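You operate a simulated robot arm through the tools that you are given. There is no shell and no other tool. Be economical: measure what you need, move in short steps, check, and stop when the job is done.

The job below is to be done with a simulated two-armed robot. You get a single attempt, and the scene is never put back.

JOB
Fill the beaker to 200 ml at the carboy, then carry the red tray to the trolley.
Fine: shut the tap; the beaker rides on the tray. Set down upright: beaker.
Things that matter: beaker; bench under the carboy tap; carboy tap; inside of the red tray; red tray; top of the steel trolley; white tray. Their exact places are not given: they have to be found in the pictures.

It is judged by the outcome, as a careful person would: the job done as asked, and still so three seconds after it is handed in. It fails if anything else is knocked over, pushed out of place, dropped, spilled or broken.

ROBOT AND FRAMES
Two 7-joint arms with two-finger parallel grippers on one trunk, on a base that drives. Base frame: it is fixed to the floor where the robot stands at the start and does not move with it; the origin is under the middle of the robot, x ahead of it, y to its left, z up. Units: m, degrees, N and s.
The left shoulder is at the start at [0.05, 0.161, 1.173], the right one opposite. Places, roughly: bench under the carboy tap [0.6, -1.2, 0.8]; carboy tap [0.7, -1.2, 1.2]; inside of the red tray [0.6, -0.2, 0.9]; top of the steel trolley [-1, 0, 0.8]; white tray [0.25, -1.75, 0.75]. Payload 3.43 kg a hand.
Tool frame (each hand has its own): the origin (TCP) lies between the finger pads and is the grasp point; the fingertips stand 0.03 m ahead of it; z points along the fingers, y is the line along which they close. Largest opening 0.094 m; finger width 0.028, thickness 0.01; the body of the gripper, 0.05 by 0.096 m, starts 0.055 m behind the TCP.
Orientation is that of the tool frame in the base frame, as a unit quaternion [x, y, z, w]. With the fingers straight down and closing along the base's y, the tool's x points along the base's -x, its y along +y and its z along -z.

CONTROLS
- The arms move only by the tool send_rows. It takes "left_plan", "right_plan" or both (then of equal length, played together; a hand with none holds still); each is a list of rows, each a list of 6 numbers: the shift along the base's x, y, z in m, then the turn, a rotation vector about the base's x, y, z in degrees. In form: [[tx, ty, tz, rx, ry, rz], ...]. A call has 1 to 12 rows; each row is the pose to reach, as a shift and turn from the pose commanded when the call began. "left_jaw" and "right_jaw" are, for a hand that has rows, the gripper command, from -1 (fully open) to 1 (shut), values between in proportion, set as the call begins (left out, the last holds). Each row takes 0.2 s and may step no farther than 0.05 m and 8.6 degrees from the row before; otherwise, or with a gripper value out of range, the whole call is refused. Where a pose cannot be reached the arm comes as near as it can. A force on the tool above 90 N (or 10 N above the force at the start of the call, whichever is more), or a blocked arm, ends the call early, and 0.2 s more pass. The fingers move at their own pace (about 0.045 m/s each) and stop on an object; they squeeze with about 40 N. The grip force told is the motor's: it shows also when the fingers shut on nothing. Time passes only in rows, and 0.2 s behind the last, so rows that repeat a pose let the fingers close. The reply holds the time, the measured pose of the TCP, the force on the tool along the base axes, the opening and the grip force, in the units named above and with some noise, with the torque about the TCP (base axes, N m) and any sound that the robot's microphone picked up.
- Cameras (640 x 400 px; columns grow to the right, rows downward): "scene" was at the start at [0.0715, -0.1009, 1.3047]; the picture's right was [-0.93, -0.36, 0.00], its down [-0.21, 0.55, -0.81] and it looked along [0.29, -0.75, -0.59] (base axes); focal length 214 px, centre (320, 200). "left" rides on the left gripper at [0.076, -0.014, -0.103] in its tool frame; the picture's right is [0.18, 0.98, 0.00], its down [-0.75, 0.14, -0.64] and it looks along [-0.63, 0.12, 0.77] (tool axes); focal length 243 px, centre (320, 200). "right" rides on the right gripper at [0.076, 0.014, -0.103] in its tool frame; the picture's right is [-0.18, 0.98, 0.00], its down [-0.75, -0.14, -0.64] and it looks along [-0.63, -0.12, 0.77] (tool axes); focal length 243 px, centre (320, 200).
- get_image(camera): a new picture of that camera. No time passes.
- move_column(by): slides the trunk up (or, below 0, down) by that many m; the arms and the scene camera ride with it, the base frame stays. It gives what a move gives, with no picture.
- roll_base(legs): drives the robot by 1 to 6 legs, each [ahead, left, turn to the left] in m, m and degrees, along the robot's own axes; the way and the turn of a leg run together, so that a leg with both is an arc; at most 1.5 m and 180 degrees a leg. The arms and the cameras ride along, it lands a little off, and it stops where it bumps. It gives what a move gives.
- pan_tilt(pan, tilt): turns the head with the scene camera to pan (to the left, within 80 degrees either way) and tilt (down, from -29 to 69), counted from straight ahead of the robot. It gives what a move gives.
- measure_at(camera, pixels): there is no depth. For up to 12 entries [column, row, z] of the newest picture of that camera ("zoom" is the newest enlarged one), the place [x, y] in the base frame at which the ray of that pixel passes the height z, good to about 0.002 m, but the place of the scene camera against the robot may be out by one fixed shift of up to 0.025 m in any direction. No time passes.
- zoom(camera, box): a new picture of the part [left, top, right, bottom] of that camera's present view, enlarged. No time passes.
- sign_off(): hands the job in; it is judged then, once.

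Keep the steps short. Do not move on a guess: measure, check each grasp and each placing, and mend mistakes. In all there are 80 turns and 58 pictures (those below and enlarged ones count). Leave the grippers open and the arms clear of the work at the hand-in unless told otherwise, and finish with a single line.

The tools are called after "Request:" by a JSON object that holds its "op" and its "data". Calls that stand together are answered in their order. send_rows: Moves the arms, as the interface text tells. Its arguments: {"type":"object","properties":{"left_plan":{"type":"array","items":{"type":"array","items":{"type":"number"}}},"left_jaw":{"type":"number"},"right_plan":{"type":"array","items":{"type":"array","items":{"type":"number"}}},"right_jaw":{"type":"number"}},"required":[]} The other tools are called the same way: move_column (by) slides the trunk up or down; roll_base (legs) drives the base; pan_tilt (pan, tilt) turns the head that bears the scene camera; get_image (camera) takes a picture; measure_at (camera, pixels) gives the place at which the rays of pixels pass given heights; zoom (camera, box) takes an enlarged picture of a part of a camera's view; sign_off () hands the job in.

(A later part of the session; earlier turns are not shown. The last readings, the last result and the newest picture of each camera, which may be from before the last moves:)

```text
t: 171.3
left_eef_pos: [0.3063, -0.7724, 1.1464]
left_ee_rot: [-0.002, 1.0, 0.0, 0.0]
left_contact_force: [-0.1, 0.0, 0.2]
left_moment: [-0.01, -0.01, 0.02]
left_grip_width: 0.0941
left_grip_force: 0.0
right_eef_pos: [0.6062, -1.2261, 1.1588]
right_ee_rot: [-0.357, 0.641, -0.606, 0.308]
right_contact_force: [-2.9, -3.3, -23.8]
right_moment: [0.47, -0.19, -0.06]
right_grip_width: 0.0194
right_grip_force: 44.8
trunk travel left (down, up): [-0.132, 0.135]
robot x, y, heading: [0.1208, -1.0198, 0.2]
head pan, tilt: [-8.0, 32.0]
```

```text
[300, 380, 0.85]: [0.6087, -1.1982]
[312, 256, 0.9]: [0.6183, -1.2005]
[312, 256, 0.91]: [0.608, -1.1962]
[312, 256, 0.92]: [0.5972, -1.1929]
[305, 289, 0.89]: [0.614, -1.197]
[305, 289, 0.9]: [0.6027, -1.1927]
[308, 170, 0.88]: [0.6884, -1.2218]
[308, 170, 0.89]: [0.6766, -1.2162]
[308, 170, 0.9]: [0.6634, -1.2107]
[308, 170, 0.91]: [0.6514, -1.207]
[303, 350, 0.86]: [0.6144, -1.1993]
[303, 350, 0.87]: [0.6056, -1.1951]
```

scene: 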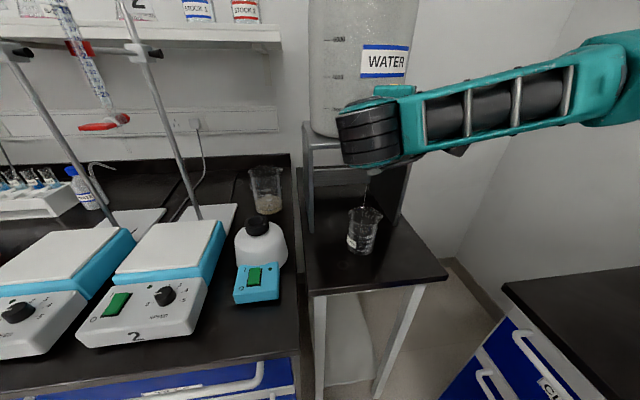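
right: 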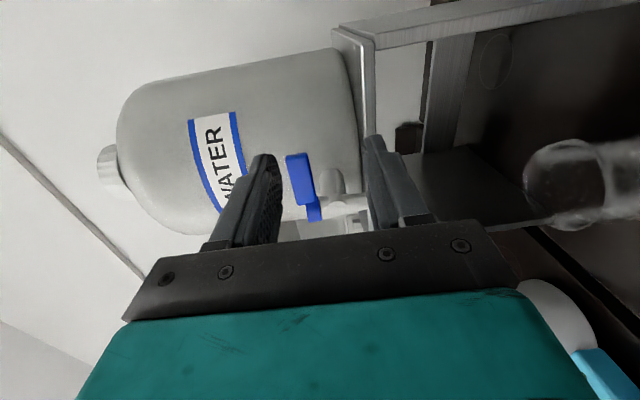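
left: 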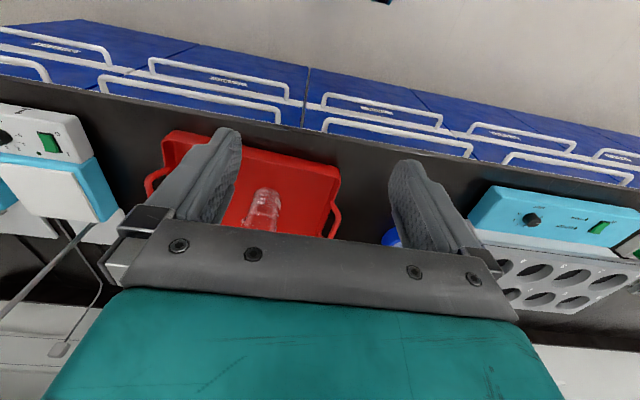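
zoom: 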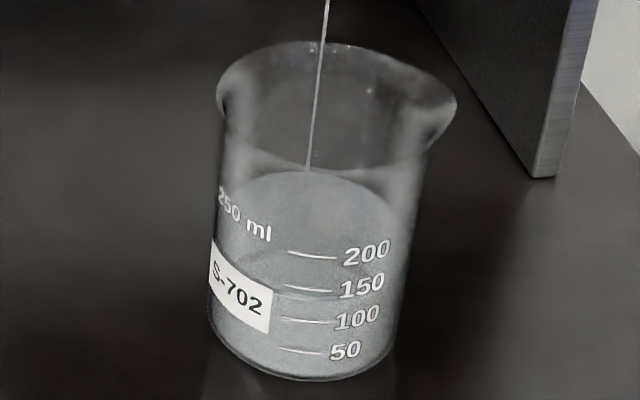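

Geometry gives: 200 ml mark 60 mm, 150 ml mark 45 mm, surface ≈41 mm above bench → about 138 ml at ≈1.6 ml/s. So ~38 s more. I'll hold 14 × 2.6 s, then shut the tap immediately by reversing the lever motion.

Request:
{"op": "send_rows", "data": {"right_plan": [[0, 0, 0, 0, 0, 0], [0, 0, 0, 0, 0, 0], [0, 0, 0, 0, 0, 0], [0, 0, 0, 0, 0, 0], [0, 0, 0, 0, 0, 0], [0, 0, 0, 0, 0, 0], [0, 0, 0, 0, 0, 0], [0, 0, 0, 0, 0, 0], [0, 0, 0, 0, 0, 0], [0, 0, 0, 0, 0, 0], [0, 0, 0, 0, 0, 0], [0, 0, 0, 0, 0, 0]]}}

Request:
{"op": "send_rows", "data": {"right_plan": [[0, 0, 0, 0, 0, 0], [0, 0, 0, 0, 0, 0], [0, 0, 0, 0, 0, 0], [0, 0, 0, 0, 0, 0], [0, 0, 0, 0, 0, 0], [0, 0, 0, 0, 0, 0], [0, 0, 0, 0, 0, 0], [0, 0, 0, 0, 0, 0], [0, 0, 0, 0, 0, 0], [0, 0, 0, 0, 0, 0], [0, 0, 0, 0, 0, 0], [0, 0, 0, 0, 0, 0]]}}

Request:
{"op": "send_rows", "data": {"right_plan": [[0, 0, 0, 0, 0, 0], [0, 0, 0, 0, 0, 0], [0, 0, 0, 0, 0, 0], [0, 0, 0, 0, 0, 0], [0, 0, 0, 0, 0, 0], [0, 0, 0, 0, 0, 0], [0, 0, 0, 0, 0, 0], [0, 0, 0, 0, 0, 0], [0, 0, 0, 0, 0, 0], [0, 0, 0, 0, 0, 0], [0, 0, 0, 0, 0, 0], [0, 0, 0, 0, 0, 0]]}}

Request:
{"op": "send_rows", "data": {"right_plan": [[0, 0, 0, 0, 0, 0], [0, 0, 0, 0, 0, 0], [0, 0, 0, 0, 0, 0], [0, 0, 0, 0, 0, 0], [0, 0, 0, 0, 0, 0], [0, 0, 0, 0, 0, 0], [0, 0, 0, 0, 0, 0], [0, 0, 0, 0, 0, 0], [0, 0, 0, 0, 0, 0], [0, 0, 0, 0, 0, 0], [0, 0, 0, 0, 0, 0], [0, 0, 0, 0, 0, 0]]}}

Request:
{"op": "send_rows", "data": {"right_plan": [[0, 0, 0, 0, 0, 0], [0, 0, 0, 0, 0, 0], [0, 0, 0, 0, 0, 0], [0, 0, 0, 0, 0, 0], [0, 0, 0, 0, 0, 0], [0, 0, 0, 0, 0, 0], [0, 0, 0, 0, 0, 0], [0, 0, 0, 0, 0, 0], [0, 0, 0, 0, 0, 0], [0, 0, 0, 0, 0, 0], [0, 0, 0, 0, 0, 0], [0, 0, 0, 0, 0, 0]]}}

Request:
{"op": "send_rows", "data": {"right_plan": [[0, 0, 0, 0, 0, 0], [0, 0, 0, 0, 0, 0], [0, 0, 0, 0, 0, 0], [0, 0, 0, 0, 0, 0], [0, 0, 0, 0, 0, 0], [0, 0, 0, 0, 0, 0], [0, 0, 0, 0, 0, 0], [0, 0, 0, 0, 0, 0], [0, 0, 0, 0, 0, 0], [0, 0, 0, 0, 0, 0], [0, 0, 0, 0, 0, 0], [0, 0, 0, 0, 0, 0]]}}

Request:
{"op": "send_rows", "data": {"right_plan": [[0, 0, 0, 0, 0, 0], [0, 0, 0, 0, 0, 0], [0, 0, 0, 0, 0, 0], [0, 0, 0, 0, 0, 0], [0, 0, 0, 0, 0, 0], [0, 0, 0, 0, 0, 0], [0, 0, 0, 0, 0, 0], [0, 0, 0, 0, 0, 0], [0, 0, 0, 0, 0, 0], [0, 0, 0, 0, 0, 0], [0, 0, 0, 0, 0, 0], [0, 0, 0, 0, 0, 0]]}}

Request:
{"op": "send_rows", "data": {"right_plan": [[0, 0, 0, 0, 0, 0], [0, 0, 0, 0, 0, 0], [0, 0, 0, 0, 0, 0], [0, 0, 0, 0, 0, 0], [0, 0, 0, 0, 0, 0], [0, 0, 0, 0, 0, 0], [0, 0, 0, 0, 0, 0], [0, 0, 0, 0, 0, 0], [0, 0, 0, 0, 0, 0], [0, 0, 0, 0, 0, 0], [0, 0, 0, 0, 0, 0], [0, 0, 0, 0, 0, 0]]}}

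Request:
{"op": "send_rows", "data": {"right_plan": [[0, 0, 0, 0, 0, 0], [0, 0, 0, 0, 0, 0], [0, 0, 0, 0, 0, 0], [0, 0, 0, 0, 0, 0], [0, 0, 0, 0, 0, 0], [0, 0, 0, 0, 0, 0], [0, 0, 0, 0, 0, 0], [0, 0, 0, 0, 0, 0], [0, 0, 0, 0, 0, 0], [0, 0, 0, 0, 0, 0], [0, 0, 0, 0, 0, 0], [0, 0, 0, 0, 0, 0]]}}

Request:
{"op": "send_rows", "data": {"right_plan": [[0, 0, 0, 0, 0, 0], [0, 0, 0, 0, 0, 0], [0, 0, 0, 0, 0, 0], [0, 0, 0, 0, 0, 0], [0, 0, 0, 0, 0, 0], [0, 0, 0, 0, 0, 0], [0, 0, 0, 0, 0, 0], [0, 0, 0, 0, 0, 0], [0, 0, 0, 0, 0, 0], [0, 0, 0, 0, 0, 0], [0, 0, 0, 0, 0, 0], [0, 0, 0, 0, 0, 0]]}}

Request:
{"op": "send_rows", "data": {"right_plan": [[0, 0, 0, 0, 0, 0], [0, 0, 0, 0, 0, 0], [0, 0, 0, 0, 0, 0], [0, 0, 0, 0, 0, 0], [0, 0, 0, 0, 0, 0], [0, 0, 0, 0, 0, 0], [0, 0, 0, 0, 0, 0], [0, 0, 0, 0, 0, 0], [0, 0, 0, 0, 0, 0], [0, 0, 0, 0, 0, 0], [0, 0, 0, 0, 0, 0], [0, 0, 0, 0, 0, 0]]}}

Request:
{"op": "send_rows", "data": {"right_plan": [[0, 0, 0, 0, 0, 0], [0, 0, 0, 0, 0, 0], [0, 0, 0, 0, 0, 0], [0, 0, 0, 0, 0, 0], [0, 0, 0, 0, 0, 0], [0, 0, 0, 0, 0, 0], [0, 0, 0, 0, 0, 0], [0, 0, 0, 0, 0, 0], [0, 0, 0, 0, 0, 0], [0, 0, 0, 0, 0, 0], [0, 0, 0, 0, 0, 0], [0, 0, 0, 0, 0, 0]]}}

Request:
{"op": "send_rows", "data": {"right_plan": [[0, 0, 0, 0, 0, 0], [0, 0, 0, 0, 0, 0], [0, 0, 0, 0, 0, 0], [0, 0, 0, 0, 0, 0], [0, 0, 0, 0, 0, 0], [0, 0, 0, 0, 0, 0], [0, 0, 0, 0, 0, 0], [0, 0, 0, 0, 0, 0], [0, 0, 0, 0, 0, 0], [0, 0, 0, 0, 0, 0], [0, 0, 0, 0, 0, 0], [0, 0, 0, 0, 0, 0]]}}

Request:
{"op": "send_rows", "data": {"right_plan": [[0, 0, 0, 0, 0, 0], [0, 0, 0, 0, 0, 0], [0, 0, 0, 0, 0, 0], [0, 0, 0, 0, 0, 0], [0, 0, 0, 0, 0, 0], [0, 0, 0, 0, 0, 0], [0, 0, 0, 0, 0, 0], [0, 0, 0, 0, 0, 0], [0, 0, 0, 0, 0, 0], [0, 0, 0, 0, 0, 0]]}}

```text
t: 173.9
left_eef_pos: [0.3054, -0.7723, 1.1458]
left_ee_rot: [-0.001, 1.0, 0.0, -0.001]
left_contact_force: [-0.2, 0.4, -0.6]
left_moment: [0.0, -0.02, -0.03]
left_grip_width: 0.094
left_grip_force: 0.1
right_eef_pos: [0.6069, -1.2262, 1.1582]
right_ee_rot: [-0.356, 0.64, -0.607, 0.308]
right_contact_force: [-2.7, -3.5, -23.0]
right_moment: [0.49, -0.23, -0.07]
right_grip_width: 0.0193
right_grip_force: 44.9
trunk travel left (down, up): [-0.132, 0.135]
robot x, y, heading: [0.124, -1.0226, 0.0]
head pan, tilt: [-8.0, 32.0]
```

```text
t: 176.6
left_eef_pos: [0.3054, -0.7731, 1.1463]
left_ee_rot: [-0.002, 1.0, 0.0, -0.002]
left_contact_force: [0.1, 0.0, -0.5]
left_moment: [-0.03, 0.02, 0.0]
left_grip_width: 0.0941
left_grip_force: 0.0
right_eef_pos: [0.6069, -1.2268, 1.1585]
right_ee_rot: [-0.357, 0.641, -0.606, 0.308]
right_contact_force: [-1.3, -2.6, -23.9]
right_moment: [0.48, -0.22, -0.03]
right_grip_width: 0.0193
right_grip_force: 45.1
trunk travel left (down, up): [-0.132, 0.135]
robot x, y, heading: [0.1219, -1.0236, -0.1]
head pan, tilt: [-8.0, 32.0]
```

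```text
t: 179.2
left_eef_pos: [0.3055, -0.7729, 1.145]
left_ee_rot: [-0.002, 1.0, 0.0, 0.0]
left_contact_force: [0.2, 0.1, -0.1]
left_moment: [0.03, 0.02, -0.01]
left_grip_width: 0.094
left_grip_force: 0.0
right_eef_pos: [0.6066, -1.2264, 1.1576]
right_ee_rot: [-0.356, 0.641, -0.606, 0.308]
right_contact_force: [-2.2, -3.4, -23.8]
right_moment: [0.5, -0.19, -0.03]
right_grip_width: 0.019
right_grip_force: 44.2
trunk travel left (down, up): [-0.132, 0.135]
robot x, y, heading: [0.1276, -1.0213, 0.3]
head pan, tilt: [-8.0, 32.0]
```

```text
t: 181.8
left_eef_pos: [0.3056, -0.7733, 1.1457]
left_ee_rot: [-0.002, 1.0, 0.0, 0.0]
left_contact_force: [-0.1, 0.5, 0.1]
left_moment: [0.01, 0.01, -0.07]
left_grip_width: 0.0941
left_grip_force: 0.0
right_eef_pos: [0.6067, -1.225, 1.1579]
right_ee_rot: [-0.357, 0.641, -0.606, 0.309]
right_contact_force: [-1.6, -3.6, -24.4]
right_moment: [0.49, -0.22, -0.06]
right_grip_width: 0.0193
right_grip_force: 45.4
trunk travel left (down, up): [-0.132, 0.135]
robot x, y, heading: [0.1234, -1.02, -0.0]
head pan, tilt: [-8.0, 32.0]
```

```text
t: 184.3
left_eef_pos: [0.3056, -0.7716, 1.1455]
left_ee_rot: [-0.002, 1.0, 0.0, -0.002]
left_contact_force: [-1.2, 0.2, 0.1]
left_moment: [-0.03, -0.01, 0.0]
left_grip_width: 0.0938
left_grip_force: 0.1
right_eef_pos: [0.6053, -1.2261, 1.1575]
right_ee_rot: [-0.356, 0.641, -0.606, 0.308]
right_contact_force: [-2.4, -3.6, -23.8]
right_moment: [0.48, -0.2, -0.03]
right_grip_width: 0.019
right_grip_force: 44.7
trunk travel left (down, up): [-0.132, 0.135]
robot x, y, heading: [0.1232, -1.0188, -0.0]
head pan, tilt: [-8.0, 32.0]
```

```text
t: 186.9
left_eef_pos: [0.3055, -0.7722, 1.1445]
left_ee_rot: [-0.002, 1.0, 0.0, -0.001]
left_contact_force: [0.1, -0.2, 0.2]
left_moment: [-0.01, -0.01, 0.01]
left_grip_width: 0.0942
left_grip_force: 0.1
right_eef_pos: [0.6077, -1.2268, 1.1572]
right_ee_rot: [-0.356, 0.642, -0.606, 0.308]
right_contact_force: [-2.9, -2.5, -24.0]
right_moment: [0.46, -0.22, -0.07]
right_grip_width: 0.0188
right_grip_force: 45.3
trunk travel left (down, up): [-0.132, 0.135]
robot x, y, heading: [0.123, -1.0206, 0.2]
head pan, tilt: [-8.0, 32.0]
```

```text
t: 189.6
left_eef_pos: [0.3049, -0.7707, 1.1453]
left_ee_rot: [-0.001, 1.0, 0.0, -0.001]
left_contact_force: [-0.2, -0.4, 0.4]
left_moment: [0.05, 0.01, -0.04]
left_grip_width: 0.0935
left_grip_force: 0.1
right_eef_pos: [0.6062, -1.2276, 1.1585]
right_ee_rot: [-0.356, 0.64, -0.606, 0.308]
right_contact_force: [-1.7, -2.4, -24.6]
right_moment: [0.48, -0.23, -0.05]
right_grip_width: 0.0192
right_grip_force: 44.8
trunk travel left (down, up): [-0.132, 0.135]
robot x, y, heading: [0.1177, -1.024, -0.1]
head pan, tilt: [-8.0, 32.0]
```

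```text
t: 192.2
left_eef_pos: [0.3055, -0.7728, 1.1455]
left_ee_rot: [-0.002, 1.0, 0.001, -0.001]
left_contact_force: [0.4, -0.1, 0.7]
left_moment: [0.02, 0.01, 0.01]
left_grip_width: 0.0942
left_grip_force: 0.1
right_eef_pos: [0.6065, -1.2261, 1.1584]
right_ee_rot: [-0.357, 0.64, -0.606, 0.309]
right_contact_force: [-1.7, -2.8, -24.7]
right_moment: [0.49, -0.21, -0.05]
right_grip_width: 0.0192
right_grip_force: 45.1
trunk travel left (down, up): [-0.132, 0.135]
robot x, y, heading: [0.127, -1.0201, -0.0]
head pan, tilt: [-8.0, 32.0]
```

```text
t: 194.8
left_eef_pos: [0.3052, -0.7733, 1.146]
left_ee_rot: [-0.002, 1.0, 0.0, -0.002]
left_contact_force: [1.0, 0.7, 0.3]
left_moment: [-0.01, 0.01, -0.02]
left_grip_width: 0.0939
left_grip_force: 0.1
right_eef_pos: [0.6064, -1.2258, 1.1586]
right_ee_rot: [-0.356, 0.641, -0.606, 0.309]
right_contact_force: [-2.3, -2.2, -24.0]
right_moment: [0.5, -0.22, -0.03]
right_grip_width: 0.0191
right_grip_force: 44.3
trunk travel left (down, up): [-0.132, 0.135]
robot x, y, heading: [0.1224, -1.0216, 0.0]
head pan, tilt: [-8.0, 32.0]
```

```text
t: 197.3
left_eef_pos: [0.3051, -0.7721, 1.1453]
left_ee_rot: [-0.002, 1.0, 0.0, 0.0]
left_contact_force: [0.8, 0.6, 0.4]
left_moment: [0.02, -0.01, 0.0]
left_grip_width: 0.094
left_grip_force: 0.0
right_eef_pos: [0.606, -1.2258, 1.1568]
right_ee_rot: [-0.357, 0.641, -0.606, 0.308]
right_contact_force: [-2.1, -2.9, -23.4]
right_moment: [0.49, -0.21, -0.02]
right_grip_width: 0.019
right_grip_force: 45.0
trunk travel left (down, up): [-0.132, 0.135]
robot x, y, heading: [0.1224, -1.022, 0.2]
head pan, tilt: [-8.0, 32.0]
```

```text
t: 199.9
left_eef_pos: [0.3052, -0.7713, 1.1448]
left_ee_rot: [-0.001, 1.0, 0.0, -0.001]
left_contact_force: [-0.9, 0.6, 0.1]
left_moment: [-0.01, 0.01, 0.01]
left_grip_width: 0.0942
left_grip_force: 0.0
right_eef_pos: [0.6066, -1.2268, 1.1583]
right_ee_rot: [-0.356, 0.641, -0.606, 0.308]
right_contact_force: [-2.5, -1.9, -23.4]
right_moment: [0.47, -0.18, -0.05]
right_grip_width: 0.0193
right_grip_force: 44.7
trunk travel left (down, up): [-0.132, 0.135]
robot x, y, heading: [0.1238, -1.0225, 0.0]
head pan, tilt: [-8.0, 32.0]
```

```text
t: 202.6
left_eef_pos: [0.3048, -0.7723, 1.1446]
left_ee_rot: [-0.001, 1.0, 0.0, -0.001]
left_contact_force: [-0.4, 0.1, -1.5]
left_moment: [0.03, -0.01, -0.03]
left_grip_width: 0.0943
left_grip_force: 0.1
right_eef_pos: [0.6073, -1.2267, 1.1581]
right_ee_rot: [-0.356, 0.641, -0.606, 0.308]
right_contact_force: [-1.1, -1.8, -24.6]
right_moment: [0.5, -0.21, 0.0]
right_grip_width: 0.0191
right_grip_force: 44.5
trunk travel left (down, up): [-0.132, 0.135]
robot x, y, heading: [0.125, -1.0194, 0.2]
head pan, tilt: [-8.0, 32.0]
```

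```text
t: 205.2
left_eef_pos: [0.3052, -0.7711, 1.1445]
left_ee_rot: [-0.002, 1.0, 0.001, 0.0]
left_contact_force: [-0.3, -0.1, -1.0]
left_moment: [0.05, -0.04, -0.02]
left_grip_width: 0.0939
left_grip_force: 0.1
right_eef_pos: [0.6068, -1.2259, 1.1573]
right_ee_rot: [-0.356, 0.641, -0.606, 0.309]
right_contact_force: [-2.2, -2.1, -24.3]
right_moment: [0.46, -0.23, -0.04]
right_grip_width: 0.0189
right_grip_force: 44.7
trunk travel left (down, up): [-0.132, 0.135]
robot x, y, heading: [0.1225, -1.022, 0.3]
head pan, tilt: [-8.0, 32.0]
```

```text
t: 207.3
left_eef_pos: [0.3048, -0.7726, 1.1454]
left_ee_rot: [-0.001, 1.0, 0.0, -0.001]
left_contact_force: [0.0, -0.3, -0.8]
left_moment: [0.0, 0.0, 0.01]
left_grip_width: 0.094
left_grip_force: 0.1
right_eef_pos: [0.607, -1.2259, 1.1568]
right_ee_rot: [-0.356, 0.641, -0.606, 0.308]
right_contact_force: [-1.9, -2.9, -24.7]
right_moment: [0.47, -0.21, -0.07]
right_grip_width: 0.0194
right_grip_force: 44.7
trunk travel left (down, up): [-0.132, 0.135]
robot x, y, heading: [0.1229, -1.0209, 0.0]
head pan, tilt: [-8.0, 32.0]
```

Request:
{"op": "send_rows", "data": {"right_plan": [[0.01, -0.006, 0, 0, 0, 6], [0.02, -0.007, 0, 0, 0, 12], [0.029, -0.006, 0, 0, 0, 19], [0.036, -0.004, 0, 0, 0, 26], [0.042, -0.002, 0, 0, 0, 32], [0.042, -0.002, 0, 0, 0, 32]]}}

```text
t: 208.8
left_eef_pos: [0.3003, -0.775, 1.1472]
left_ee_rot: [-0.001, 1.0, 0.002, 0.002]
left_contact_force: [0.3, 0.7, 0.2]
left_moment: [0.01, 0.04, -0.01]
left_grip_width: 0.094
left_grip_force: 0.0
right_eef_pos: [0.6431, -1.236, 1.1567]
right_ee_rot: [-0.513, 0.524, -0.497, 0.464]
right_contact_force: [-40.6, -29.6, -18.3]
right_moment: [1.02, -0.1, -0.78]
right_grip_width: 0.0192
right_grip_force: 45.2
trunk travel left (down, up): [-0.132, 0.135]
robot x, y, heading: [0.1179, -1.0192, 0.3]
head pan, tilt: [-8.0, 32.0]
```

The lever is back against its stop (40 N push, no further movement). I'll release the lever, back the hand off to the side, and check tap and level in one picture.

Request:
{"op": "send_rows", "data": {"right_plan": [[0, 0, 0, 0, 0, 0], [-0.003, 0, 0, 0, 0, 0], [-0.003, 0, 0, 0, 0, 0]], "right_jaw": -0.1}}

Request:
{"op": "send_rows", "data": {"right_plan": [[-0.03, 0, 0, 0, 0, 0], [-0.06, -0.01, 0.01, 0, 0, 0], [-0.08, -0.05, 0.03, 0, 0, 0], [-0.08, -0.09, 0.05, 0, 0, 0]]}}

Request:
{"op": "zoom", "data": {"camera": "scene", "box": [321, 135, 401, 259]}}

```text
t: 209.6
left_eef_pos: [0.3043, -0.7722, 1.1457]
left_ee_rot: [-0.002, 1.0, 0.0, 0.0]
left_contact_force: [-1.2, -0.3, -0.3]
left_moment: [-0.01, -0.01, 0.03]
left_grip_width: 0.0941
left_grip_force: 0.0
right_eef_pos: [0.6439, -1.2276, 1.1613]
right_ee_rot: [0.517, -0.516, 0.499, -0.466]
right_contact_force: [-0.9, -1.2, -0.5]
right_moment: [0.02, -0.03, 0.02]
right_grip_width: 0.0518
right_grip_force: 0.1
trunk travel left (down, up): [-0.132, 0.135]
robot x, y, heading: [0.1259, -1.0215, 0.4]
head pan, tilt: [-8.0, 32.0]
```

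```text
t: 210.6
left_eef_pos: [0.3041, -0.7717, 1.1461]
left_ee_rot: [-0.002, 1.0, 0.0, 0.0]
left_contact_force: [1.1, 0.9, -0.1]
left_moment: [0.03, 0.02, 0.02]
left_grip_width: 0.0939
left_grip_force: 0.0
right_eef_pos: [0.5637, -1.3164, 1.2098]
right_ee_rot: [0.517, -0.517, 0.497, -0.467]
right_contact_force: [-0.1, -0.3, -0.3]
right_moment: [0.02, 0.0, -0.02]
right_grip_width: 0.0514
right_grip_force: 0.0
trunk travel left (down, up): [-0.132, 0.135]
robot x, y, heading: [0.1272, -1.0222, 0.3]
head pan, tilt: [-8.0, 32.0]
```

```text
3.23 times, centred on (361, 197) of scene
```

zoom: 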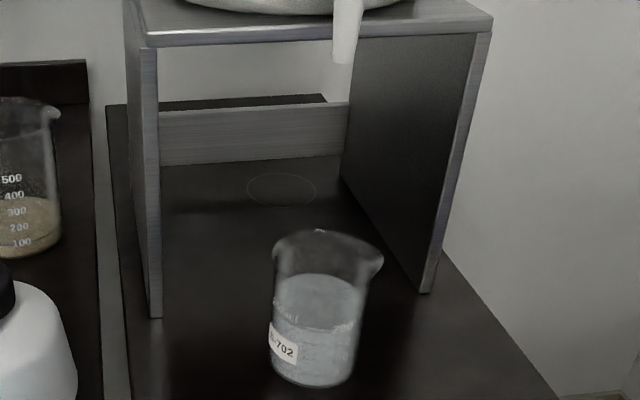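

The stream has stopped. I'll measure the level by rays: base edge, surface far and near edges.

Request:
{"op": "measure_at", "data": {"camera": "zoom", "pixels": [[313, 387, 0.85], [320, 274, 0.9], [320, 274, 0.905], [320, 274, 0.91], [320, 274, 0.915], [316, 329, 0.9], [316, 329, 0.905], [316, 329, 0.91], [316, 329, 0.915]]}}

```text
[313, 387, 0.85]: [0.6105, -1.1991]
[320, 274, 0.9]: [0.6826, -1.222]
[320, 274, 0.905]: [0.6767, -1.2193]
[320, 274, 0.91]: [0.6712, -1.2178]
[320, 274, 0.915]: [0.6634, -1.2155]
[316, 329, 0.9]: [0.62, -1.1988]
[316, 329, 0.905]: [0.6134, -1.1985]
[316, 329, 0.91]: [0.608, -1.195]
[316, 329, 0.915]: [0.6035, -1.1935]
```

The tap is shut and the level is about 195 ml, at the 200 mark within reading error. Now I'll turn the hand back to the 35° pitched grasp pose in free air.

Request:
{"op": "send_rows", "data": {"right_plan": [[-0.008, 0.0095, 0, 6.87, 3.17, -3.75], [-0.016, 0.019, 0, 13.75, 6.33, -7.5], [-0.024, 0.0285, 0, 20.6, 9.5, -11.25], [-0.032, 0.038, 0, 27.5, 12.7, -15], [-0.04, 0.0475, 0, 34.4, 15.8, -18.75], [-0.048, 0.057, 0, 41.25, 19, -22.5], [-0.056, 0.0665, 0, 48.1, 22.2, -26.25], [-0.064, 0.076, 0, 55, 25.3, -30], [-0.072, 0.0855, 0, 61.9, 28.5, -33.75], [-0.08, 0.095, 0, 68.75, 31.7, -37.5], [-0.088, 0.1045, 0, 75.6, 34.8, -41.25], [-0.094, 0.116, 0, 82.5, 38, -45]], "right_jaw": -1}}

Request:
{"op": "move_column", "data": {"by": -0.062}}

```text
t: 213.2
left_eef_pos: [0.3044, -0.7716, 1.1461]
left_ee_rot: [-0.002, 1.0, 0.0, -0.001]
left_contact_force: [-0.1, 0.3, -0.9]
left_moment: [-0.01, -0.03, 0.02]
left_grip_width: 0.0939
left_grip_force: 0.0
right_eef_pos: [0.4704, -1.2005, 1.2101]
right_ee_rot: [-0.001, 0.954, 0.0, 0.299]
right_contact_force: [0.0, 0.0, 0.7]
right_moment: [-0.01, 0.01, 0.02]
right_grip_width: 0.0937
right_grip_force: 0.0
trunk travel left (down, up): [-0.132, 0.135]
robot x, y, heading: [0.1202, -1.0202, -0.1]
head pan, tilt: [-8.0, 32.0]
```

```text
t: 214.2
left_eef_pos: [0.3042, -0.7706, 1.083]
left_ee_rot: [-0.002, 1.0, 0.0, 0.0]
left_contact_force: [-1.6, 0.2, 0.5]
left_moment: [-0.01, 0.02, -0.02]
left_grip_width: 0.0935
left_grip_force: 0.1
right_eef_pos: [0.4693, -1.2004, 1.1484]
right_ee_rot: [-0.002, 0.954, -0.001, 0.3]
right_contact_force: [-0.3, 0.0, 0.6]
right_moment: [0.0, -0.01, 0.02]
right_grip_width: 0.0941
right_grip_force: 0.1
trunk travel left (down, up): [-0.07, 0.197]
robot x, y, heading: [0.1206, -1.02, 0.2]
head pan, tilt: [-8.0, 32.0]
```

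Going down in front of the bench and forward to the recorded placing pose (0.624, -1.1855, 0.912), jaws open.

Request:
{"op": "send_rows", "data": {"right_plan": [[0.008, 0.004, -0.045, 0, 0, 0], [0.016, 0.008, -0.09, 0, 0, 0], [0.024, 0.012, -0.135, 0, 0, 0], [0.031, 0.0147, -0.18, 0, 0, 0], [0.045, 0.0147, -0.215, 0, 0, 0], [0.075, 0.0147, -0.2355, 0, 0, 0], [0.11, 0.0147, -0.2355, 0, 0, 0], [0.14, 0.0147, -0.2355, 0, 0, 0], [0.154, 0.0147, -0.2355, 0, 0, 0], [0.154, 0.0147, -0.2355, 0, 0, 0]]}}

```text
t: 216.4
left_eef_pos: [0.3038, -0.7711, 1.084]
left_ee_rot: [-0.002, 1.0, 0.0, 0.0]
left_contact_force: [0.0, 0.3, 0.2]
left_moment: [0.02, -0.02, 0.0]
left_grip_width: 0.0937
left_grip_force: 0.0
right_eef_pos: [0.6242, -1.1872, 0.913]
right_ee_rot: [-0.001, 0.954, 0.0, 0.299]
right_contact_force: [0.0, 0.4, -0.6]
right_moment: [0.05, 0.0, 0.0]
right_grip_width: 0.0938
right_grip_force: 0.0
trunk travel left (down, up): [-0.07, 0.197]
robot x, y, heading: [0.1226, -1.0271, -0.1]
head pan, tilt: [-8.0, 32.0]
```

No contact on the way in and the pose matches. Closing on the beaker.

Request:
{"op": "send_rows", "data": {"right_plan": [[0, 0.001, 0, 0, 0, 0], [0, 0.001, 0, 0, 0, 0], [0, 0.001, 0, 0, 0, 0], [0, 0.001, 0, 0, 0, 0], [0, 0.001, 0, 0, 0, 0]], "right_jaw": 1}}

Request:
{"op": "send_rows", "data": {"right_plan": [[0, 0, 0.005, 0, 0, 0], [0, 0, 0.012, 0, 0, 0], [0, 0, 0.02, 0, 0, 0], [0, 0, 0.02, 0, 0, 0]]}}

```text
t: 217.6
left_eef_pos: [0.3043, -0.7715, 1.084]
left_ee_rot: [-0.002, 1.0, -0.001, -0.001]
left_contact_force: [-0.2, -0.6, -1.0]
left_moment: [-0.02, 0.0, -0.01]
left_grip_width: 0.094
left_grip_force: 0.2
right_eef_pos: [0.6248, -1.1862, 0.9135]
right_ee_rot: [-0.001, 0.954, 0.0, 0.301]
right_contact_force: [-0.2, 2.6, 2.5]
right_moment: [-0.05, -0.06, 0.06]
right_grip_width: 0.0704
right_grip_force: 40.6
trunk travel left (down, up): [-0.07, 0.197]
robot x, y, heading: [0.122, -1.0233, 0.2]
head pan, tilt: [-8.0, 32.0]
```

```text
t: 218.6
left_eef_pos: [0.3052, -0.7701, 1.0838]
left_ee_rot: [-0.002, 1.0, 0.0, 0.0]
left_contact_force: [0.4, 0.4, -0.2]
left_moment: [0.01, -0.04, 0.03]
left_grip_width: 0.0941
left_grip_force: 0.0
right_eef_pos: [0.6248, -1.1854, 0.9319]
right_ee_rot: [-0.001, 0.954, 0.0, 0.299]
right_contact_force: [0.5, 0.0, -2.5]
right_moment: [0.0, 0.05, 0.0]
right_grip_width: 0.0701
right_grip_force: 39.9
trunk travel left (down, up): [-0.07, 0.197]
robot x, y, heading: [0.122, -1.0194, 0.2]
head pan, tilt: [-8.0, 32.0]
```

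Held, lifted 2 cm. Retreating gently from under the tap, then raising the trunk.

Request:
{"op": "send_rows", "data": {"right_plan": [[-0.012, 0, 0, 0, 0, 0], [-0.03, 0, 0.002, 0, 0, 0], [-0.05, 0, 0.004, 0, 0, 0], [-0.07, 0, 0.006, 0, 0, 0], [-0.09, 0, 0.008, 0, 0, 0], [-0.105, 0, 0.01, 0, 0, 0], [-0.115, 0, 0.01, 0, 0, 0], [-0.115, 0, 0.01, 0, 0, 0]]}}

Request:
{"op": "roll_base", "data": {"legs": [[-0.1, 0, 0]]}}

Request:
{"op": "move_column", "data": {"by": 0.16}}

Request:
{"op": "roll_base", "data": {"legs": [[-0.18, 0, 0]]}}

Request:
{"op": "roll_base", "data": {"legs": [[0, 1.04, 0]]}}

```text
t: 220.4
left_eef_pos: [0.3038, -0.771, 1.0828]
left_ee_rot: [-0.002, 1.0, 0.0, 0.0]
left_contact_force: [0.0, -0.4, -0.2]
left_moment: [0.03, 0.03, -0.01]
left_grip_width: 0.0941
left_grip_force: 0.1
right_eef_pos: [0.5096, -1.1858, 0.9414]
right_ee_rot: [-0.001, 0.954, -0.001, 0.3]
right_contact_force: [-0.3, -0.2, -3.7]
right_moment: [0.01, 0.02, 0.01]
right_grip_width: 0.0702
right_grip_force: 40.1
trunk travel left (down, up): [-0.07, 0.197]
robot x, y, heading: [0.1253, -1.0195, 0.5]
head pan, tilt: [-8.0, 32.0]
```

```text
t: 221.5
left_eef_pos: [0.2044, -0.7725, 1.0835]
left_ee_rot: [-0.001, 1.0, 0.0, 0.0]
left_contact_force: [0.6, -0.7, 0.4]
left_moment: [0.03, -0.01, 0.02]
left_grip_width: 0.094
left_grip_force: 0.0
right_eef_pos: [0.41, -1.1838, 0.9421]
right_ee_rot: [-0.002, 0.954, 0.0, 0.3]
right_contact_force: [0.1, -0.5, -2.9]
right_moment: [0.01, 0.02, -0.01]
right_grip_width: 0.0702
right_grip_force: 39.5
trunk travel left (down, up): [-0.07, 0.197]
robot x, y, heading: [0.0247, -1.0205, 0.1]
head pan, tilt: [-8.0, 32.0]
```

```text
t: 223.3
left_eef_pos: [0.2052, -0.7726, 1.243]
left_ee_rot: [-0.002, 1.0, -0.001, 0.001]
left_contact_force: [-0.5, 0.0, -0.2]
left_moment: [0.0, -0.02, 0.0]
left_grip_width: 0.0942
left_grip_force: 0.0
right_eef_pos: [0.4105, -1.1853, 1.1011]
right_ee_rot: [-0.001, 0.954, -0.001, 0.3]
right_contact_force: [0.0, 0.0, -3.9]
right_moment: [0.02, 0.02, 0.02]
right_grip_width: 0.0703
right_grip_force: 39.7
trunk travel left (down, up): [-0.23, 0.037]
robot x, y, heading: [0.0235, -1.0215, -0.0]
head pan, tilt: [-8.0, 32.0]
```

```text
t: 224.9
left_eef_pos: [0.0247, -0.7727, 1.2442]
left_ee_rot: [-0.001, 1.0, 0.0, 0.0]
left_contact_force: [-0.5, 0.6, 0.6]
left_moment: [-0.01, -0.04, -0.03]
left_grip_width: 0.0941
left_grip_force: 0.0
right_eef_pos: [0.2284, -1.1865, 1.1024]
right_ee_rot: [-0.001, 0.954, 0.0, 0.3]
right_contact_force: [-0.1, 0.5, -3.2]
right_moment: [0.02, 0.03, -0.02]
right_grip_width: 0.0702
right_grip_force: 40.3
trunk travel left (down, up): [-0.23, 0.037]
robot x, y, heading: [-0.1561, -1.0229, -0.2]
head pan, tilt: [-8.0, 32.0]
```

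```text
t: 230.2
left_eef_pos: [0.028, 0.2609, 1.245]
left_ee_rot: [0.001, 1.0, -0.001, 0.0]
left_contact_force: [0.1, -0.2, 0.4]
left_moment: [-0.01, 0.01, -0.02]
left_grip_width: 0.094
left_grip_force: 0.1
right_eef_pos: [0.2308, -0.1528, 1.102]
right_ee_rot: [0.0, 0.954, 0.0, 0.3]
right_contact_force: [0.1, 0.4, -2.8]
right_moment: [0.02, 0.01, -0.01]
right_grip_width: 0.07
right_grip_force: 40.2
trunk travel left (down, up): [-0.23, 0.037]
robot x, y, heading: [-0.1563, 0.011, -0.1]
head pan, tilt: [-8.0, 32.0]
```

The beaker is carried level, and the force shows about 3 N. Driving 0.27 m forward, lowering the trunk, and moving over the tray's middle.

Request:
{"op": "roll_base", "data": {"legs": [[0.27, 0.0, 0]]}}

Request:
{"op": "move_column", "data": {"by": -0.12}}

```text
t: 232.1
left_eef_pos: [0.2992, 0.2609, 1.2434]
left_ee_rot: [0.001, 1.0, 0.0, 0.0]
left_contact_force: [0.7, 0.4, -0.9]
left_moment: [0.0, 0.04, 0.02]
left_grip_width: 0.0941
left_grip_force: 0.0
right_eef_pos: [0.5025, -0.1546, 1.1028]
right_ee_rot: [0.001, 0.954, -0.001, 0.299]
right_contact_force: [0.4, -0.3, -3.1]
right_moment: [0.0, 0.05, -0.01]
right_grip_width: 0.0704
right_grip_force: 39.9
trunk travel left (down, up): [-0.23, 0.037]
robot x, y, heading: [0.1156, 0.0114, -0.3]
head pan, tilt: [-8.0, 32.0]
```

```text
t: 233.6
left_eef_pos: [0.2977, 0.2615, 1.1241]
left_ee_rot: [0.0, 1.0, 0.0, 0.001]
left_contact_force: [-1.1, -0.6, -0.1]
left_moment: [-0.02, -0.01, 0.01]
left_grip_width: 0.094
left_grip_force: 0.0
right_eef_pos: [0.5003, -0.1554, 0.9815]
right_ee_rot: [0.001, 0.954, -0.002, 0.299]
right_contact_force: [0.0, 0.4, -2.6]
right_moment: [-0.01, 0.01, 0.0]
right_grip_width: 0.0702
right_grip_force: 40.0
trunk travel left (down, up): [-0.11, 0.157]
robot x, y, heading: [0.116, 0.0129, -0.2]
head pan, tilt: [-8.0, 32.0]
```

Request:
{"op": "send_rows", "data": {"right_plan": [[0.02, 0.003, -0.002, 0, 0, 0], [0.045, 0.006, -0.006, 0, 0, 0], [0.068, 0.009, -0.015, 0, 0, 0], [0.086, 0.01, -0.03, 0, 0, 0], [0.086, 0.01, -0.045, 0, 0, 0], [0.086, 0.01, -0.057, 0, 0, 0], [0.086, 0.01, -0.061, 0, 0, 0], [0.086, 0.01, -0.061, 0, 0, 0]]}}

Request:
{"op": "send_rows", "data": {"right_plan": [[0, 0, -0.002, 0, 0, 0], [0, 0, -0.003, 0, 0, 0], [0, 0, -0.003, 0, 0, 0]]}}

```text
t: 235.4
left_eef_pos: [0.2993, 0.2607, 1.1237]
left_ee_rot: [0.001, 1.0, 0.001, 0.0]
left_contact_force: [-0.3, 0.7, 0.2]
left_moment: [0.01, -0.03, 0.0]
left_grip_width: 0.0941
left_grip_force: 0.0
right_eef_pos: [0.5876, -0.1446, 0.9222]
right_ee_rot: [0.001, 0.954, -0.001, 0.3]
right_contact_force: [-0.1, 0.3, -2.6]
right_moment: [0.0, 0.01, -0.01]
right_grip_width: 0.0702
right_grip_force: 40.2
trunk travel left (down, up): [-0.11, 0.157]
robot x, y, heading: [0.1148, 0.0112, -0.2]
head pan, tilt: [-8.0, 32.0]
```

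```text
t: 236.2
left_eef_pos: [0.2976, 0.2613, 1.1234]
left_ee_rot: [0.001, 1.0, 0.0, 0.001]
left_contact_force: [-0.7, -0.7, -0.7]
left_moment: [0.02, -0.03, -0.02]
left_grip_width: 0.0943
left_grip_force: 0.0
right_eef_pos: [0.5883, -0.1434, 0.9177]
right_ee_rot: [0.001, 0.954, -0.001, 0.299]
right_contact_force: [-1.0, -0.4, -1.6]
right_moment: [-0.06, -0.02, 0.0]
right_grip_width: 0.0702
right_grip_force: 39.5
trunk travel left (down, up): [-0.11, 0.157]
robot x, y, heading: [0.1156, 0.0092, -0.4]
head pan, tilt: [-8.0, 32.0]
```

Request:
{"op": "send_rows", "data": {"right_plan": [[0, 0, -0.002, 0, 0, 0], [0, 0, -0.002, 0, 0, 0]]}}

```text
t: 236.8
left_eef_pos: [0.2966, 0.2605, 1.124]
left_ee_rot: [0.001, 1.0, -0.001, 0.0]
left_contact_force: [0.3, -0.2, 0.2]
left_moment: [0.02, -0.04, 0.0]
left_grip_width: 0.0937
left_grip_force: 0.1
right_eef_pos: [0.5869, -0.1444, 0.918]
right_ee_rot: [0.0, 0.953, -0.001, 0.303]
right_contact_force: [-2.4, -2.4, 11.8]
right_moment: [-0.6, 0.09, -0.08]
right_grip_width: 0.0701
right_grip_force: 40.1
trunk travel left (down, up): [-0.11, 0.157]
robot x, y, heading: [0.1154, 0.0115, -0.0]
head pan, tilt: [-8.0, 32.0]
```

Firm contact with the tray floor. Easing 1.5 mm, opening, backing out straight, then raising.

Request:
{"op": "send_rows", "data": {"right_plan": [[0, 0, 0.0015, 0, 0, 0], [0, 0, 0.0015, 0, 0, 0]]}}

Request:
{"op": "send_rows", "data": {"right_plan": [[0, 0, 0, 0, 0, 0], [0, 0, 0, 0, 0, 0], [0, 0, 0, 0, 0, 0], [0, 0, 0.001, 0, 0, 0]], "right_jaw": -1}}

Request:
{"op": "send_rows", "data": {"right_plan": [[-0.02, 0, 0.002, 0, 0, 0], [-0.04, 0, 0.004, 0, 0, 0], [-0.065, 0, 0.008, 0, 0, 0], [-0.085, 0, 0.015, 0, 0, 0]]}}

Request:
{"op": "move_column", "data": {"by": 0.12}}

```text
t: 237.4
left_eef_pos: [0.297, 0.2613, 1.1248]
left_ee_rot: [0.002, 1.0, 0.0, 0.0]
left_contact_force: [0.4, -0.5, 0.4]
left_moment: [0.02, -0.02, 0.02]
left_grip_width: 0.0941
left_grip_force: 0.0
right_eef_pos: [0.5875, -0.1439, 0.9185]
right_ee_rot: [0.001, 0.954, -0.001, 0.301]
right_contact_force: [2.5, -2.2, 9.0]
right_moment: [-0.46, -0.24, 0.03]
right_grip_width: 0.0704
right_grip_force: 39.7
trunk travel left (down, up): [-0.11, 0.157]
robot x, y, heading: [0.1173, 0.0109, -0.2]
head pan, tilt: [-8.0, 32.0]
```

```text
t: 238.4
left_eef_pos: [0.2986, 0.2614, 1.1242]
left_ee_rot: [0.0, 1.0, 0.0, 0.0]
left_contact_force: [-0.3, -0.5, 1.0]
left_moment: [0.01, 0.03, 0.01]
left_grip_width: 0.0939
left_grip_force: 0.0
right_eef_pos: [0.587, -0.1451, 0.9192]
right_ee_rot: [0.0, 0.954, -0.001, 0.301]
right_contact_force: [0.0, -0.2, 0.2]
right_moment: [0.01, 0.03, -0.05]
right_grip_width: 0.0941
right_grip_force: 0.1
trunk travel left (down, up): [-0.11, 0.157]
robot x, y, heading: [0.1176, 0.0126, -0.1]
head pan, tilt: [-8.0, 32.0]
```

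```text
t: 239.4
left_eef_pos: [0.2976, 0.2599, 1.1242]
left_ee_rot: [0.001, 1.0, 0.0, 0.0]
left_contact_force: [0.2, -0.8, -0.3]
left_moment: [0.0, 0.04, -0.01]
left_grip_width: 0.094
left_grip_force: 0.0
right_eef_pos: [0.5014, -0.145, 0.9339]
right_ee_rot: [0.0, 0.954, -0.001, 0.301]
right_contact_force: [0.3, -0.3, -0.7]
right_moment: [0.02, -0.01, -0.02]
right_grip_width: 0.0941
right_grip_force: 0.1
trunk travel left (down, up): [-0.11, 0.157]
robot x, y, heading: [0.1159, 0.0083, -0.1]
head pan, tilt: [-8.0, 32.0]
```

```text
t: 240.9
left_eef_pos: [0.2975, 0.2605, 1.2448]
left_ee_rot: [0.001, 1.0, -0.001, 0.0]
left_contact_force: [0.5, -0.5, 0.5]
left_moment: [0.0, 0.01, 0.02]
left_grip_width: 0.0938
left_grip_force: 0.1
right_eef_pos: [0.5037, -0.1452, 1.0527]
right_ee_rot: [0.0, 0.954, 0.0, 0.301]
right_contact_force: [-0.2, 0.3, -0.7]
right_moment: [-0.02, 0.0, -0.01]
right_grip_width: 0.0942
right_grip_force: 0.1
trunk travel left (down, up): [-0.23, 0.037]
robot x, y, heading: [0.1141, 0.0093, -0.2]
head pan, tilt: [-8.0, 32.0]
```

The beaker stands in the tray. Before taking the tray I'll look at the trolley with my last picture: move the right hand aside, back up, turn around.

Request:
{"op": "send_rows", "data": {"right_plan": [[-0.02, -0.02, 0.03, 0, 0, 0], [-0.04, -0.06, 0.05, 0, 0, 0], [-0.07, -0.095, 0.06, 0, 0, 0], [-0.1, -0.13, 0.07, 0, 0, 0], [-0.12, -0.17, 0.08, 0, 0, 0], [-0.14, -0.21, 0.09, 0, 0, 0], [-0.15, -0.25, 0.1, 0, 0, 0]]}}

Request:
{"op": "roll_base", "data": {"legs": [[-0.22, 0, 0], [0, 0, 180]]}}

Request:
{"op": "pan_tilt", "data": {"pan": 0, "tilt": 35}}

Request:
{"op": "get_image", "data": {"camera": "scene"}}

```text
t: 242.5
left_eef_pos: [0.2968, 0.2597, 1.244]
left_ee_rot: [0.0, 1.0, -0.001, 0.001]
left_contact_force: [-0.1, -0.1, 0.3]
left_moment: [-0.02, 0.03, 0.04]
left_grip_width: 0.094
left_grip_force: 0.1
right_eef_pos: [0.3516, -0.3943, 1.154]
right_ee_rot: [0.001, 0.954, 0.001, 0.299]
right_contact_force: [0.1, 0.2, 0.1]
right_moment: [0.0, 0.02, 0.01]
right_grip_width: 0.094
right_grip_force: 0.1
right hand out of reach, approached as far as the arm can: row 1, 2, 3, 4, 5, 6
trunk travel left (down, up): [-0.23, 0.037]
robot x, y, heading: [0.1166, 0.0115, -0.1]
head pan, tilt: [-8.0, 32.0]
```

```text
t: 251.6
left_eef_pos: [-0.2884, -0.2385, 1.2429]
left_ee_rot: [1.0, 0.003, 0.0, 0.0]
left_contact_force: [0.4, 0.1, 0.1]
left_moment: [0.01, 0.02, 0.03]
left_grip_width: 0.0942
left_grip_force: 0.1
right_eef_pos: [-0.3463, 0.417, 1.1547]
right_ee_rot: [0.954, 0.003, -0.299, 0.002]
right_contact_force: [-0.7, 0.6, -0.2]
right_moment: [-0.04, -0.01, 0.01]
right_grip_width: 0.0939
right_grip_force: 0.1
trunk travel left (down, up): [-0.23, 0.037]
robot x, y, heading: [-0.1065, 0.0138, -179.7]
head pan, tilt: [-8.0, 32.0]
```

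```text
t: 252.3
left_eef_pos: [-0.2876, -0.2386, 1.2432]
left_ee_rot: [1.0, 0.004, 0.0, 0.001]
left_contact_force: [0.5, -0.3, -0.3]
left_moment: [0.03, -0.01, 0.0]
left_grip_width: 0.0942
left_grip_force: 0.1
right_eef_pos: [-0.3455, 0.4167, 1.1536]
right_ee_rot: [0.954, 0.004, -0.299, 0.002]
right_contact_force: [-1.0, -0.6, 0.3]
right_moment: [0.03, 0.02, 0.01]
right_grip_width: 0.0939
right_grip_force: 0.0
trunk travel left (down, up): [-0.23, 0.037]
robot x, y, heading: [-0.1059, 0.0143, -179.7]
head pan, tilt: [0.0, 35.0]
```

```text
0 pictures are left
```

scene: 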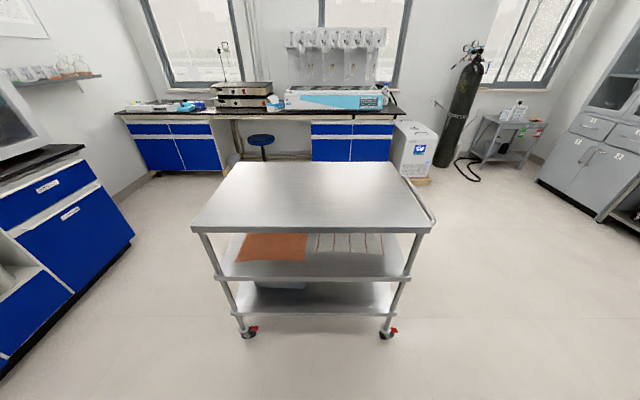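

The trolley top is empty and clear. Measuring its corners at candidate heights, plus the front wheels on the floor.

Request:
{"op": "measure_at", "data": {"camera": "scene", "pixels": [[193, 228, 0.8], [432, 229, 0.8], [235, 163, 0.8], [402, 163, 0.8], [193, 228, 0.85], [432, 229, 0.85], [235, 163, 0.85], [402, 163, 0.85], [250, 337, 0.0], [387, 337, 0.0]]}}

```text
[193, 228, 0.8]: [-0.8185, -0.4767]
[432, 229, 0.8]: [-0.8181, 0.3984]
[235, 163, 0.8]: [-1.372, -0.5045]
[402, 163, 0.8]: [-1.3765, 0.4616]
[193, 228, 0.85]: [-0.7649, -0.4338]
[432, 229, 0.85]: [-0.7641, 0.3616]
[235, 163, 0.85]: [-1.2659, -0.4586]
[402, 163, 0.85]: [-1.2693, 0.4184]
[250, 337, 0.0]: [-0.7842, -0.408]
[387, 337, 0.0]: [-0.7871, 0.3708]
```

The trolley top is about 0.5 × 0.85 m, centred near (-1.02, -0.02), z≈0.8–0.85, and empty. Turning back to the bench: I'll set heading about -5.5° (the tray's yaw) and centre on the tray at a distance.

Request:
{"op": "roll_base", "data": {"legs": [[0, 0, 174.2]]}}

Request:
{"op": "roll_base", "data": {"legs": [[0, -0.1, 0]]}}

```text
t: 259.8
left_eef_pos: [0.0961, 0.2452, 1.2432]
left_ee_rot: [0.044, 0.999, -0.001, 0.0]
left_contact_force: [0.3, 0.1, 1.0]
left_moment: [0.01, -0.01, 0.03]
left_grip_width: 0.0941
left_grip_force: 0.0
right_eef_pos: [0.0941, -0.4129, 1.1529]
right_ee_rot: [0.042, 0.953, -0.013, 0.299]
right_contact_force: [0.1, 0.6, -0.5]
right_moment: [-0.01, -0.01, -0.02]
right_grip_width: 0.0939
right_grip_force: 0.0
trunk travel left (down, up): [-0.23, 0.037]
robot x, y, heading: [-0.1067, 0.0094, -5.2]
head pan, tilt: [0.0, 35.0]
```

```text
t: 261.0
left_eef_pos: [0.0885, 0.1452, 1.2443]
left_ee_rot: [0.044, 0.999, 0.0, 0.0]
left_contact_force: [0.6, -1.1, 0.9]
left_moment: [0.01, 0.01, 0.0]
left_grip_width: 0.0939
left_grip_force: 0.1
right_eef_pos: [0.084, -0.5129, 1.1544]
right_ee_rot: [0.042, 0.953, -0.012, 0.298]
right_contact_force: [-0.7, -0.4, -0.8]
right_moment: [0.01, 0.0, 0.01]
right_grip_width: 0.0941
right_grip_force: 0.1
trunk travel left (down, up): [-0.23, 0.037]
robot x, y, heading: [-0.1132, -0.0854, -5.0]
head pan, tilt: [0.0, 35.0]
5 turns are left
```

The turn budget is nearly spent, so I'll combine steps. Both hands go to pitched pre-grasp poses (handles at about (0.573,-0.343) and (0.607,0.049), bar z≈0.95), then drive 0.231 m ahead, lower 9 cm, and close both jaws.

Request:
{"op": "send_rows", "data": {"left_plan": [[0.032, -0.0084, -0.0233, -0.34, -3.88, 0], [0.0641, -0.0168, -0.0465, -0.68, -7.76, 0], [0.0962, -0.0253, -0.0698, -1.02, -11.63, 0], [0.1283, -0.0337, -0.093, -1.36, -15.5, 0], [0.1603, -0.0421, -0.1163, -1.69, -19.4, 0], [0.1924, -0.0505, -0.1395, -2.03, -23.3, 0], [0.2245, -0.059, -0.1628, -2.37, -27.1, 0], [0.2565, -0.0674, -0.186, -2.71, -31, 0], [0.2886, -0.0758, -0.2093, -3.05, -34.9, 0], [0.2886, -0.0758, -0.2093, -3.05, -34.9, 0]], "right_plan": [[0.0288, 0.0211, -0.0133, 0, 0, 0], [0.0575, 0.0422, -0.0265, 0, 0, 0], [0.0863, 0.0633, -0.0398, 0, 0, 0], [0.1151, 0.0844, -0.0531, 0, 0, 0], [0.1438, 0.1055, -0.0663, 0, 0, 0], [0.1726, 0.1266, -0.0796, 0, 0, 0], [0.2014, 0.1477, -0.0929, 0, 0, 0], [0.2301, 0.1688, -0.1061, 0, 0, 0], [0.2589, 0.1899, -0.1194, 0, 0, 0], [0.2589, 0.1899, -0.1194, 0, 0, 0]], "left_jaw": -1, "right_jaw": -1}}

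Request:
{"op": "roll_base", "data": {"legs": [[0.231, 0, 0]]}}

Request:
{"op": "move_column", "data": {"by": -0.09}}

Request:
{"op": "send_rows", "data": {"left_plan": [[0, 0, 0, 0, 0, 0], [0, 0, 0, 0, 0, 0], [0, 0, 0, 0, 0, 0], [0, 0, 0, 0, 0, 0], [0, 0, 0, 0, 0, 0], [0, 0, 0, 0, 0, 0], [0, 0, 0, 0, 0, 0]], "right_plan": [[0, 0, 0, 0, 0, 0], [0, 0, 0, 0, 0, 0], [0, 0, 0, 0, 0, 0], [0, 0, 0, 0, 0, 0], [0, 0, 0, 0, 0, 0], [0, 0, 0, 0, 0, 0], [0, 0, 0, 0, 0, 0]], "left_jaw": 1, "right_jaw": 1}}

```text
t: 263.2
left_eef_pos: [0.3786, 0.0717, 1.0343]
left_ee_rot: [0.042, 0.953, -0.013, 0.301]
left_contact_force: [0.0, 0.6, -0.2]
left_moment: [-0.01, 0.01, -0.03]
left_grip_width: 0.094
left_grip_force: 0.0
right_eef_pos: [0.3442, -0.3227, 1.0361]
right_ee_rot: [0.044, 0.953, -0.015, 0.299]
right_contact_force: [-0.6, 0.7, 0.3]
right_moment: [-0.01, 0.02, 0.02]
right_grip_width: 0.0939
right_grip_force: 0.1
right hand out of reach, approached as far as the arm can: row 1, 2, 3, 4
trunk travel left (down, up): [-0.23, 0.037]
robot x, y, heading: [-0.1154, -0.0849, -5.2]
head pan, tilt: [0.0, 35.0]
```

```text
t: 264.9
left_eef_pos: [0.6075, 0.0495, 1.0351]
left_ee_rot: [0.043, 0.953, -0.014, 0.3]
left_contact_force: [0.3, 0.4, -0.1]
left_moment: [-0.03, 0.02, 0.01]
left_grip_width: 0.0938
left_grip_force: 0.2
right_eef_pos: [0.5736, -0.3427, 1.0358]
right_ee_rot: [0.041, 0.953, -0.012, 0.3]
right_contact_force: [0.3, 0.0, -0.5]
right_moment: [-0.01, 0.02, 0.01]
right_grip_width: 0.0938
right_grip_force: 0.1
trunk travel left (down, up): [-0.23, 0.037]
robot x, y, heading: [0.1175, -0.1089, -5.1]
head pan, tilt: [0.0, 35.0]
```

```text
t: 266.1
left_eef_pos: [0.6074, 0.049, 0.9442]
left_ee_rot: [0.042, 0.953, -0.013, 0.301]
left_contact_force: [0.0, -0.6, -0.6]
left_moment: [-0.03, -0.02, 0.0]
left_grip_width: 0.0937
left_grip_force: 0.0
right_eef_pos: [0.574, -0.3421, 0.9452]
right_ee_rot: [0.043, 0.953, -0.013, 0.299]
right_contact_force: [-0.1, 0.3, -0.7]
right_moment: [0.0, 0.01, -0.02]
right_grip_width: 0.0939
right_grip_force: 0.0
trunk travel left (down, up): [-0.14, 0.127]
robot x, y, heading: [0.1181, -0.1084, -5.1]
head pan, tilt: [0.0, 35.0]
```

```text
t: 267.8
left_eef_pos: [0.6068, 0.0464, 0.9463]
left_ee_rot: [0.044, 0.952, -0.018, 0.302]
left_contact_force: [0.2, -32.2, 4.9]
left_moment: [-0.37, 0.54, 1.12]
left_grip_width: 0.013
left_grip_force: 40.1
right_eef_pos: [0.5741, -0.34, 0.9468]
right_ee_rot: [0.039, 0.953, -0.008, 0.3]
right_contact_force: [-0.2, 27.0, 1.8]
right_moment: [0.36, 0.49, 0.55]
right_grip_width: 0.0127
right_grip_force: 39.4
trunk travel left (down, up): [-0.14, 0.127]
robot x, y, heading: [0.1119, -0.1054, -5.5]
head pan, tilt: [0.0, 35.0]
4 turns are left
```

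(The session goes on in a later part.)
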